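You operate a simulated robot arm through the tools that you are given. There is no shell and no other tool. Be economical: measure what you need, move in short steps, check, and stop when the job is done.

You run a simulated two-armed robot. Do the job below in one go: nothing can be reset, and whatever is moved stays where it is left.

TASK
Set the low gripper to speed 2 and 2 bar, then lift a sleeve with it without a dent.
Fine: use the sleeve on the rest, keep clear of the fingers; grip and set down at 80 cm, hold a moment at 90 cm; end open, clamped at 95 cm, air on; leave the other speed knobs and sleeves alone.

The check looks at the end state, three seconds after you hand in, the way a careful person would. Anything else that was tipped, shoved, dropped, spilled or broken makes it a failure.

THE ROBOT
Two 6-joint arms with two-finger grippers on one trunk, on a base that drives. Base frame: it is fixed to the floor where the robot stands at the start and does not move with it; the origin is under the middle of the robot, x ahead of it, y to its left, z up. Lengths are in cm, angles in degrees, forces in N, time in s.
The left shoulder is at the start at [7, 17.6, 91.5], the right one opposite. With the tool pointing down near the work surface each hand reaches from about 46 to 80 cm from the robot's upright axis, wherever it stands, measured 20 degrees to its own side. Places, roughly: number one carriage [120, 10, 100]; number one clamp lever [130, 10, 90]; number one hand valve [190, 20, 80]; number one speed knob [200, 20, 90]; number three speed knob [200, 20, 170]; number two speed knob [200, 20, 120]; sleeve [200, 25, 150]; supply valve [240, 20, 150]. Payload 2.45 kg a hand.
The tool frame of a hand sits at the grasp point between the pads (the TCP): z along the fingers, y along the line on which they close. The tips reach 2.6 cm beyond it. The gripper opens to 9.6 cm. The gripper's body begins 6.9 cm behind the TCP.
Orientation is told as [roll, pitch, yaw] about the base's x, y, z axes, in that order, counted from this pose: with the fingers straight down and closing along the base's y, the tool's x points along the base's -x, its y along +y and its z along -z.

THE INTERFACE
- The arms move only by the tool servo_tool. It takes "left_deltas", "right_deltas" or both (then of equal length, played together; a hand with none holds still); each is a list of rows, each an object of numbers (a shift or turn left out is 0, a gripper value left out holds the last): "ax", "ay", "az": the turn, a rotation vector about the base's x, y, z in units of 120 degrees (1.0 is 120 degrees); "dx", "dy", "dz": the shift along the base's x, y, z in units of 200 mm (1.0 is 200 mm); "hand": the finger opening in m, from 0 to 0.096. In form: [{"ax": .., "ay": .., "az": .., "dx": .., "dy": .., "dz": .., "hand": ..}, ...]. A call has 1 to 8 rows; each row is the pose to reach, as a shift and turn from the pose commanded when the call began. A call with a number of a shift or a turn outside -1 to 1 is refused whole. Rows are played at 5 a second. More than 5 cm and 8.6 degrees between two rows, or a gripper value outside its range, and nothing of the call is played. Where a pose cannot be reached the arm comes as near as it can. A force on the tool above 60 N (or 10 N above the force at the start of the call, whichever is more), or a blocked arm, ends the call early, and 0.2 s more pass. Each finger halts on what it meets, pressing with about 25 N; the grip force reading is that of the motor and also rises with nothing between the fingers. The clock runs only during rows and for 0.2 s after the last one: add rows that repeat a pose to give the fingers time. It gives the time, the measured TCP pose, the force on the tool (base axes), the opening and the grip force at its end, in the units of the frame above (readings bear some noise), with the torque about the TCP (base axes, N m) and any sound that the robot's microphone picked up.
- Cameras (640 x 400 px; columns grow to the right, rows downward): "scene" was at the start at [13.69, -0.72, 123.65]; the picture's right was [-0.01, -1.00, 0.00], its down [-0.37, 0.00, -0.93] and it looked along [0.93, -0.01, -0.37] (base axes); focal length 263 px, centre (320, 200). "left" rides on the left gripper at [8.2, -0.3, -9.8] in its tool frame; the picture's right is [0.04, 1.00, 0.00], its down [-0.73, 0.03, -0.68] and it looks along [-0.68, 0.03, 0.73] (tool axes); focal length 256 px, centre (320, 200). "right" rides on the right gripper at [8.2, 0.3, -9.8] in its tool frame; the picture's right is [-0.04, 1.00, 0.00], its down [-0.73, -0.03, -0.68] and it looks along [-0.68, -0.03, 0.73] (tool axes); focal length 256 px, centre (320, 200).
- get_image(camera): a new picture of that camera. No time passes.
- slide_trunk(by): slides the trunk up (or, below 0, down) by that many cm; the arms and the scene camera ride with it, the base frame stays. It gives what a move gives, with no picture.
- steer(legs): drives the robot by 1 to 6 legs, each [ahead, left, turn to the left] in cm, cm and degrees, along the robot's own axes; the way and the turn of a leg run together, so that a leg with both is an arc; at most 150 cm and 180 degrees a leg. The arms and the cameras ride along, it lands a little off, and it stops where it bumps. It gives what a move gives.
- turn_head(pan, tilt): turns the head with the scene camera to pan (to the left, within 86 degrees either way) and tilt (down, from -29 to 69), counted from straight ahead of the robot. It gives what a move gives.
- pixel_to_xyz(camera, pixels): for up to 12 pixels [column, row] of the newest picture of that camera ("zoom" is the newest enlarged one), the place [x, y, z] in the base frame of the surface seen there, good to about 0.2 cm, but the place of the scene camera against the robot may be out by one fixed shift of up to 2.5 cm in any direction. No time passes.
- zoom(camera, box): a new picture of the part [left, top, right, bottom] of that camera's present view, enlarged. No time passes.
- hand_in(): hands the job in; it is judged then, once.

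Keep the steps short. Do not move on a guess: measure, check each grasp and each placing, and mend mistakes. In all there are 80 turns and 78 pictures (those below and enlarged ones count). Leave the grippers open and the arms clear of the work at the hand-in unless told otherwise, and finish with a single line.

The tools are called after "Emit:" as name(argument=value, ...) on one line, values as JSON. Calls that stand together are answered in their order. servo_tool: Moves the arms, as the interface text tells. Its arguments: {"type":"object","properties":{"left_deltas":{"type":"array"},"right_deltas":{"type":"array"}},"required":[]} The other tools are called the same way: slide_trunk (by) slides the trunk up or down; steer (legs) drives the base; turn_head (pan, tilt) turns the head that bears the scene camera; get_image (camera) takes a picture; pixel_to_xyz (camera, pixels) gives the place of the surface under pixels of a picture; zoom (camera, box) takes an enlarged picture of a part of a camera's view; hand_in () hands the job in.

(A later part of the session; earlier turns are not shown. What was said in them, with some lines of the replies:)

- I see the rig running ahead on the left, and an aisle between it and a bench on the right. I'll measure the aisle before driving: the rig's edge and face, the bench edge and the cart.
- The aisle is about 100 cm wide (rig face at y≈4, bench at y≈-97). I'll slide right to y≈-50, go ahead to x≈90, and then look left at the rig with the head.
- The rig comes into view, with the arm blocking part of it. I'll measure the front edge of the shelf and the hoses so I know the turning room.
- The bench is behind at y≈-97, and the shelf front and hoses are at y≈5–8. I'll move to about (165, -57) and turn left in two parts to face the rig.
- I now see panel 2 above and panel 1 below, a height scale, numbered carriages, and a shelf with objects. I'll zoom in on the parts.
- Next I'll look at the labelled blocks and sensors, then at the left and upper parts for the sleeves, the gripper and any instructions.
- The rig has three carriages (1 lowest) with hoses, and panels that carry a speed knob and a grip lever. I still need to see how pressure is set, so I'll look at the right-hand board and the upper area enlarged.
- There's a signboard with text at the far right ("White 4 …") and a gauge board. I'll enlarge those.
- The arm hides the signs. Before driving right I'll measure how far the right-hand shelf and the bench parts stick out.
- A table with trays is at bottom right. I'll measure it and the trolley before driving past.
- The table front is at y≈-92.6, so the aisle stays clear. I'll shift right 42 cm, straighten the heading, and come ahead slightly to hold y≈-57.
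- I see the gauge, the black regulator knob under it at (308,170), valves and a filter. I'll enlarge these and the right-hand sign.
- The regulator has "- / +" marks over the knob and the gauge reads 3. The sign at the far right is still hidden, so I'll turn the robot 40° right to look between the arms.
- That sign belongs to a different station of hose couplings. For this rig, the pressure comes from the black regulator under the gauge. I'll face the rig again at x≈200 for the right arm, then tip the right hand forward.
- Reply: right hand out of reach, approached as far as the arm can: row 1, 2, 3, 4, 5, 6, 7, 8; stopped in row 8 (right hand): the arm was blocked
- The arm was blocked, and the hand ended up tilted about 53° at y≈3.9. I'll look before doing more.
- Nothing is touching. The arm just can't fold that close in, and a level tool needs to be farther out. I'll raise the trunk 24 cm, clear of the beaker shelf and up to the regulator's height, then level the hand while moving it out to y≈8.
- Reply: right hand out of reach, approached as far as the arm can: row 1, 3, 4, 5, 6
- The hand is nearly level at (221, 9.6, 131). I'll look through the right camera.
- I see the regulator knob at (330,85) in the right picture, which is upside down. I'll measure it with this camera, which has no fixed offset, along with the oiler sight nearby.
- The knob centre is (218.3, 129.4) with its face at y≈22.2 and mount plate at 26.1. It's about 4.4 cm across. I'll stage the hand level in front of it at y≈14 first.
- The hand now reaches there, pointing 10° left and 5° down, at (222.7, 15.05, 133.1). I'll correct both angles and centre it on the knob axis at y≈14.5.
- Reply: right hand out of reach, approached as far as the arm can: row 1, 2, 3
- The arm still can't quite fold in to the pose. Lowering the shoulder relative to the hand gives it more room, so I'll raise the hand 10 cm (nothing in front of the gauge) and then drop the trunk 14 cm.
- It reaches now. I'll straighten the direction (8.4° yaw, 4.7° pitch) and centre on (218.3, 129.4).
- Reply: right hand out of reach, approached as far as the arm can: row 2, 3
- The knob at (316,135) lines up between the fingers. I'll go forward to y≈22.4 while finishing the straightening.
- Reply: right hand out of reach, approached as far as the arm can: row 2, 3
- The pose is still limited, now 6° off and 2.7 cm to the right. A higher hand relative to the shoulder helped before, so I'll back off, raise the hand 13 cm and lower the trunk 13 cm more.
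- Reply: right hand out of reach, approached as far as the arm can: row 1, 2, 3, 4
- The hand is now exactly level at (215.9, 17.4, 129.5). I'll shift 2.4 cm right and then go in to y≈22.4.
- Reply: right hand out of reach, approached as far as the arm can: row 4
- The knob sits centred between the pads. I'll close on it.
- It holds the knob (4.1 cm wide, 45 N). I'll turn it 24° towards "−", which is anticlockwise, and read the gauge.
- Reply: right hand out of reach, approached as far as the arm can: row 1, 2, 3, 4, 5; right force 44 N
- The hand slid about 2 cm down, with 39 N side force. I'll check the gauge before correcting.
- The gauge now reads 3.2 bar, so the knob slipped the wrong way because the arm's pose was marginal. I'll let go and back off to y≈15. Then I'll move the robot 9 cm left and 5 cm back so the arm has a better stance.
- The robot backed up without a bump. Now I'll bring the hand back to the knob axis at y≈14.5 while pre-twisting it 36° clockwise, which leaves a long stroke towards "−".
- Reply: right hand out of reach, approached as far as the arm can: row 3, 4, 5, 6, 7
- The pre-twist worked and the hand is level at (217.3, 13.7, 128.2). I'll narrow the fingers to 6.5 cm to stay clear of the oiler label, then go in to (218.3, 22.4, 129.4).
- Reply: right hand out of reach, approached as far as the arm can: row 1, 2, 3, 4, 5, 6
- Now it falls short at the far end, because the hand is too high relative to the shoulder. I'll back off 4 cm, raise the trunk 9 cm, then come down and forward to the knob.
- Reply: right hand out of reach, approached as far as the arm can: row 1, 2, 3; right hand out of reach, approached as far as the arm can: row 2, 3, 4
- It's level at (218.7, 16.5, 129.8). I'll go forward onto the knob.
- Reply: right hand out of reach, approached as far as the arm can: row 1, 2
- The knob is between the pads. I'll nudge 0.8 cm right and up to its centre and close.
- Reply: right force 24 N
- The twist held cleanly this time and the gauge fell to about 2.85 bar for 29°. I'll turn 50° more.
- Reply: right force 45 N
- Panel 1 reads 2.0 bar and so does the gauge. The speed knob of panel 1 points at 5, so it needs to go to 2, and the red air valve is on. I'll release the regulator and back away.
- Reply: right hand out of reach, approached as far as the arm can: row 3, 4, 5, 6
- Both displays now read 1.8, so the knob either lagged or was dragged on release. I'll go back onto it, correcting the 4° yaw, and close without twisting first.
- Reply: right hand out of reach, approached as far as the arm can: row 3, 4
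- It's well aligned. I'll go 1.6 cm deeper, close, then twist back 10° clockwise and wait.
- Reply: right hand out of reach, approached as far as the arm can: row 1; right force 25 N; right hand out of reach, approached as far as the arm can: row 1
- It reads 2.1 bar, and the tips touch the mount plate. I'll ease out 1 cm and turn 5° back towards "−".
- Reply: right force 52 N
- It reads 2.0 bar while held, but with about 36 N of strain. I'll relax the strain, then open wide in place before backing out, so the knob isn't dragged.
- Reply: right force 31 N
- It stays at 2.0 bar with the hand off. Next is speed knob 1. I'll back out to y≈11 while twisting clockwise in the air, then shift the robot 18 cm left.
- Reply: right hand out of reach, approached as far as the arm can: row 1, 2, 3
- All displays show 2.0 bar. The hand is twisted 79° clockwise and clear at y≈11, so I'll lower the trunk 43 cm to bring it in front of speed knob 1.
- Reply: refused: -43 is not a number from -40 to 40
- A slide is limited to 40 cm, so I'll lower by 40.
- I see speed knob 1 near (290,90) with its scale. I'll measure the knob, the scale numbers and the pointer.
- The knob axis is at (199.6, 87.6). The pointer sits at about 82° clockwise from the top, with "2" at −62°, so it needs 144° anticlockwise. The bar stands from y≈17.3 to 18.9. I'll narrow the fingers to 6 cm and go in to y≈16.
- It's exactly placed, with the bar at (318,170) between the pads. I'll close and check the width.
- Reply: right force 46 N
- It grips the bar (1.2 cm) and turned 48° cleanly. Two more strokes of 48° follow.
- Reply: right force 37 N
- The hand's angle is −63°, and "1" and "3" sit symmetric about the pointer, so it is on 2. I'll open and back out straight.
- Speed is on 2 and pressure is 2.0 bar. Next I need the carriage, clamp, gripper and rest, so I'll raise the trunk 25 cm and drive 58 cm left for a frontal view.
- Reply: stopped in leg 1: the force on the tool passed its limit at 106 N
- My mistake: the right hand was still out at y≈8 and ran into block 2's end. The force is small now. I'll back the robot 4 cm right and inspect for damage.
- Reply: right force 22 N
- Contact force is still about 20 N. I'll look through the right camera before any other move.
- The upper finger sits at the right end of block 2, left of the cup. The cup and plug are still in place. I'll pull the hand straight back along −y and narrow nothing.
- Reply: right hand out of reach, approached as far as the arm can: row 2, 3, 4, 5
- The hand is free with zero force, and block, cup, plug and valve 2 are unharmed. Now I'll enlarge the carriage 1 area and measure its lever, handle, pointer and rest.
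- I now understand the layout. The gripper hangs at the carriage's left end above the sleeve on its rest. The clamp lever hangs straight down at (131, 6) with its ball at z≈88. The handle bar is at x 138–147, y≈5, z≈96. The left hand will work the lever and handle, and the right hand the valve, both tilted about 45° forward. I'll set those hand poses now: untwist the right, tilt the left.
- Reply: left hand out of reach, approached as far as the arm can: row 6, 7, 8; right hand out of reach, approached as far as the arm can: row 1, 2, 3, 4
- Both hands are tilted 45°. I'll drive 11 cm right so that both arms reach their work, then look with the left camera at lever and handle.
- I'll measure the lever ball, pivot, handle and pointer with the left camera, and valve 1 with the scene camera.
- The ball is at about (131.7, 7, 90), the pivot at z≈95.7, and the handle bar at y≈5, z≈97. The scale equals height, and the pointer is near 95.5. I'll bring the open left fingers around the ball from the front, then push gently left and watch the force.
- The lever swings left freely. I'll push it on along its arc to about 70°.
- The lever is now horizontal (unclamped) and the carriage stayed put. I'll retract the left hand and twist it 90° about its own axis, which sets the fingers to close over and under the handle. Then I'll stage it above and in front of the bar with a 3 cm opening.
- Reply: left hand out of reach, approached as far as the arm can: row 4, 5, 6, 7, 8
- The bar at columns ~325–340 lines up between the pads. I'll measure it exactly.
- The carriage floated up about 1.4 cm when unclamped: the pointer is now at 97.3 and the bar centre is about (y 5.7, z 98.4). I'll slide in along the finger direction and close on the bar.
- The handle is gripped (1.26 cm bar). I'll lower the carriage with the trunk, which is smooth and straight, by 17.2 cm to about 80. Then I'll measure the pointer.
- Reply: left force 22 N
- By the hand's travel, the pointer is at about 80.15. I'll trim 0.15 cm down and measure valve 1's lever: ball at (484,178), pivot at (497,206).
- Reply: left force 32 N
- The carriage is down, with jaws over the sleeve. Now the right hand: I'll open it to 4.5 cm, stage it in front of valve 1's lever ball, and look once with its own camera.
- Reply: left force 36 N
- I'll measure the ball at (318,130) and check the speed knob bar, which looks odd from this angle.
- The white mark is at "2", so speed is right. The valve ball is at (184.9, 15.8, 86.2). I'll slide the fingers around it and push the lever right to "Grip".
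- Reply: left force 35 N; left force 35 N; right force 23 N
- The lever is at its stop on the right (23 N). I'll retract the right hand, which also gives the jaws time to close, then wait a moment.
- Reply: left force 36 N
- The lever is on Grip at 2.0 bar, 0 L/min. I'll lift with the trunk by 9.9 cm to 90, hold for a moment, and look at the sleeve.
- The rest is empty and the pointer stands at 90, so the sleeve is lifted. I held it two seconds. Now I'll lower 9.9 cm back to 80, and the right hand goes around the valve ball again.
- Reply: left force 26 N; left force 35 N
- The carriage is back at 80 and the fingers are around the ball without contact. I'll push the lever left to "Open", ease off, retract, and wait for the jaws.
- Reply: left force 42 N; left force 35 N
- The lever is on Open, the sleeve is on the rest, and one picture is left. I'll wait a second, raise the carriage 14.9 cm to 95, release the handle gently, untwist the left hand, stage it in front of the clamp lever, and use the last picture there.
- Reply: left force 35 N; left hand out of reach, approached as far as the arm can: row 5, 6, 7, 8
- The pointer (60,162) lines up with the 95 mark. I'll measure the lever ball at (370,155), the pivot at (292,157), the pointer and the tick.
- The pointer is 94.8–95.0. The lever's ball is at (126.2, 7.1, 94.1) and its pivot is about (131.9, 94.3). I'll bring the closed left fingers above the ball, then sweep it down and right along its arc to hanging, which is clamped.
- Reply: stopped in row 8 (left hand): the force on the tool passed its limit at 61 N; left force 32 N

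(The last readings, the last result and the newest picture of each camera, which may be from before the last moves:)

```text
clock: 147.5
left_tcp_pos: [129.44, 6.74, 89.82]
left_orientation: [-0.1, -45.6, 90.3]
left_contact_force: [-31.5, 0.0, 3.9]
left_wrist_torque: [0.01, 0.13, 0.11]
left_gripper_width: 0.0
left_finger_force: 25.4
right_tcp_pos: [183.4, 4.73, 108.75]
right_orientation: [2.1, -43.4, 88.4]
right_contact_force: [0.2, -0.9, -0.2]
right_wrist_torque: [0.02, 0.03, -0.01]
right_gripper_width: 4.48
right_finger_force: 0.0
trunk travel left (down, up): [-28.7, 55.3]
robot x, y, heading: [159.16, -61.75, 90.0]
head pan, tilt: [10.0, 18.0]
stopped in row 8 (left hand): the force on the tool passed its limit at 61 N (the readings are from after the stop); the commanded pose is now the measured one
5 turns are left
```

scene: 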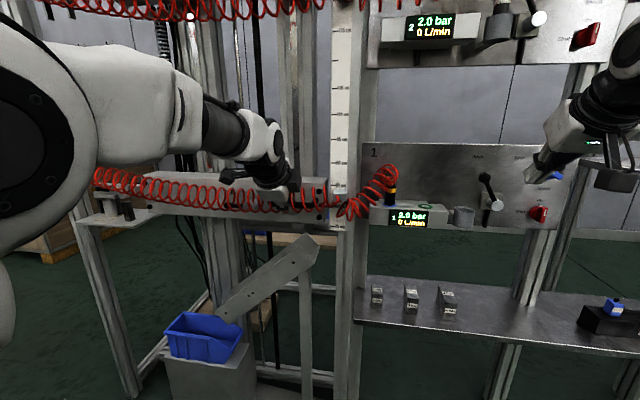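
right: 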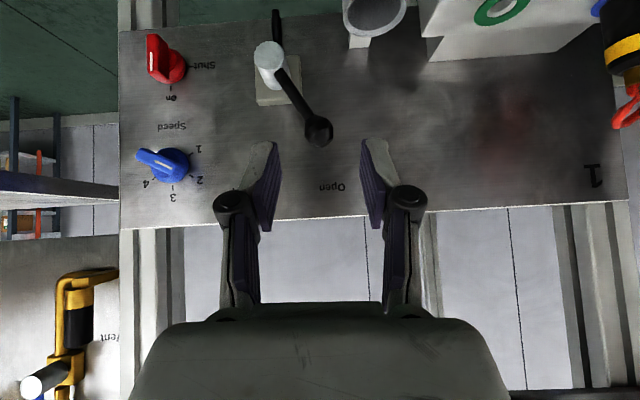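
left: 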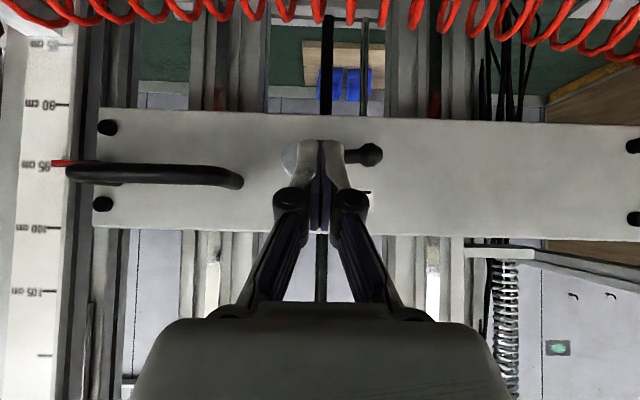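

The lever ran onto its stop (61 N sideways, only 4 N vertical). The ball is at x≈131.5, where it hung at the start, so it is clamped. I'll ease off, back both hands clear and open them.

Emit:
servo_tool(left_deltas=[{"dx": -0.06}, {"dx": -0.06, "dy": -0.15, "dz": 0.03}, {"dx": -0.06, "dy": -0.3, "dz": 0.06}, {"dx": -0.06, "dy": -0.4, "dz": 0.1}, {"dx": -0.06, "dy": -0.45, "dz": 0.1, "hand": 0.08}, {"dx": -0.06, "dy": -0.45, "dz": 0.1, "hand": 0.08}], right_deltas=[{"dy": -0.05}, {"dy": -0.1}, {"dy": -0.15}, {"dy": -0.2, "hand": 0.08}, {"dy": -0.2, "hand": 0.08}, {"dy": -0.2, "hand": 0.08}])

Emit:
steer(legs=[[-5, 0, 0]])

```text
clock: 148.9
left_tcp_pos: [128.93, -0.63, 91.46]
left_orientation: [0.1, -45.5, 89.8]
left_contact_force: [0.2, 0.9, 0.3]
left_wrist_torque: [0.02, -0.01, 0.01]
left_gripper_width: 8.0
left_finger_force: 0.0
left hand out of reach, approached as far as the arm can: row 4, 5, 6
right_tcp_pos: [183.93, 0.67, 108.69]
right_orientation: [2.4, -43.3, 87.9]
right_contact_force: [0.9, -0.2, -0.4]
right_wrist_torque: [0.02, 0.03, 0.0]
right_gripper_width: 7.99
right_finger_force: 0.0
trunk travel left (down, up): [-28.7, 55.3]
robot x, y, heading: [158.98, -61.43, 90.0]
head pan, tilt: [10.0, 18.0]
```

```text
clock: 149.8
left_tcp_pos: [129.12, -5.79, 91.57]
left_orientation: [0.2, -45.7, 89.8]
left_contact_force: [-0.8, -0.7, 0.5]
left_wrist_torque: [0.01, 0.0, 0.03]
left_gripper_width: 8.02
left_finger_force: 0.1
right_tcp_pos: [183.81, -4.57, 108.72]
right_orientation: [2.4, -43.5, 87.8]
right_contact_force: [-0.1, -0.1, 1.2]
right_wrist_torque: [0.02, 0.03, 0.01]
right_gripper_width: 8.01
right_finger_force: 0.1
trunk travel left (down, up): [-28.7, 55.3]
robot x, y, heading: [159.14, -66.8, 89.8]
head pan, tilt: [10.0, 18.0]
4 turns are left
```

Both hands are open and clear with no forces. The valve is on Open with the air on, and the carriage is clamped at 95, so I'm handing in.

Emit:
hand_in()

```text
The job is handed in.
```

Job handed in: the low gripper is on speed 2 at 2.0 bar, and the rest's sleeve was gripped at 80 cm, held two seconds at 90 cm and set back at 80 cm, ending open, clamped at about 95 cm with air on; I had no picture left to check for a dent or confirm the clamp after the last lever push, the shared regulator put all three panels at 2.0 bar, and my right hand bumped block 2 once at 106 N with no visible harm.
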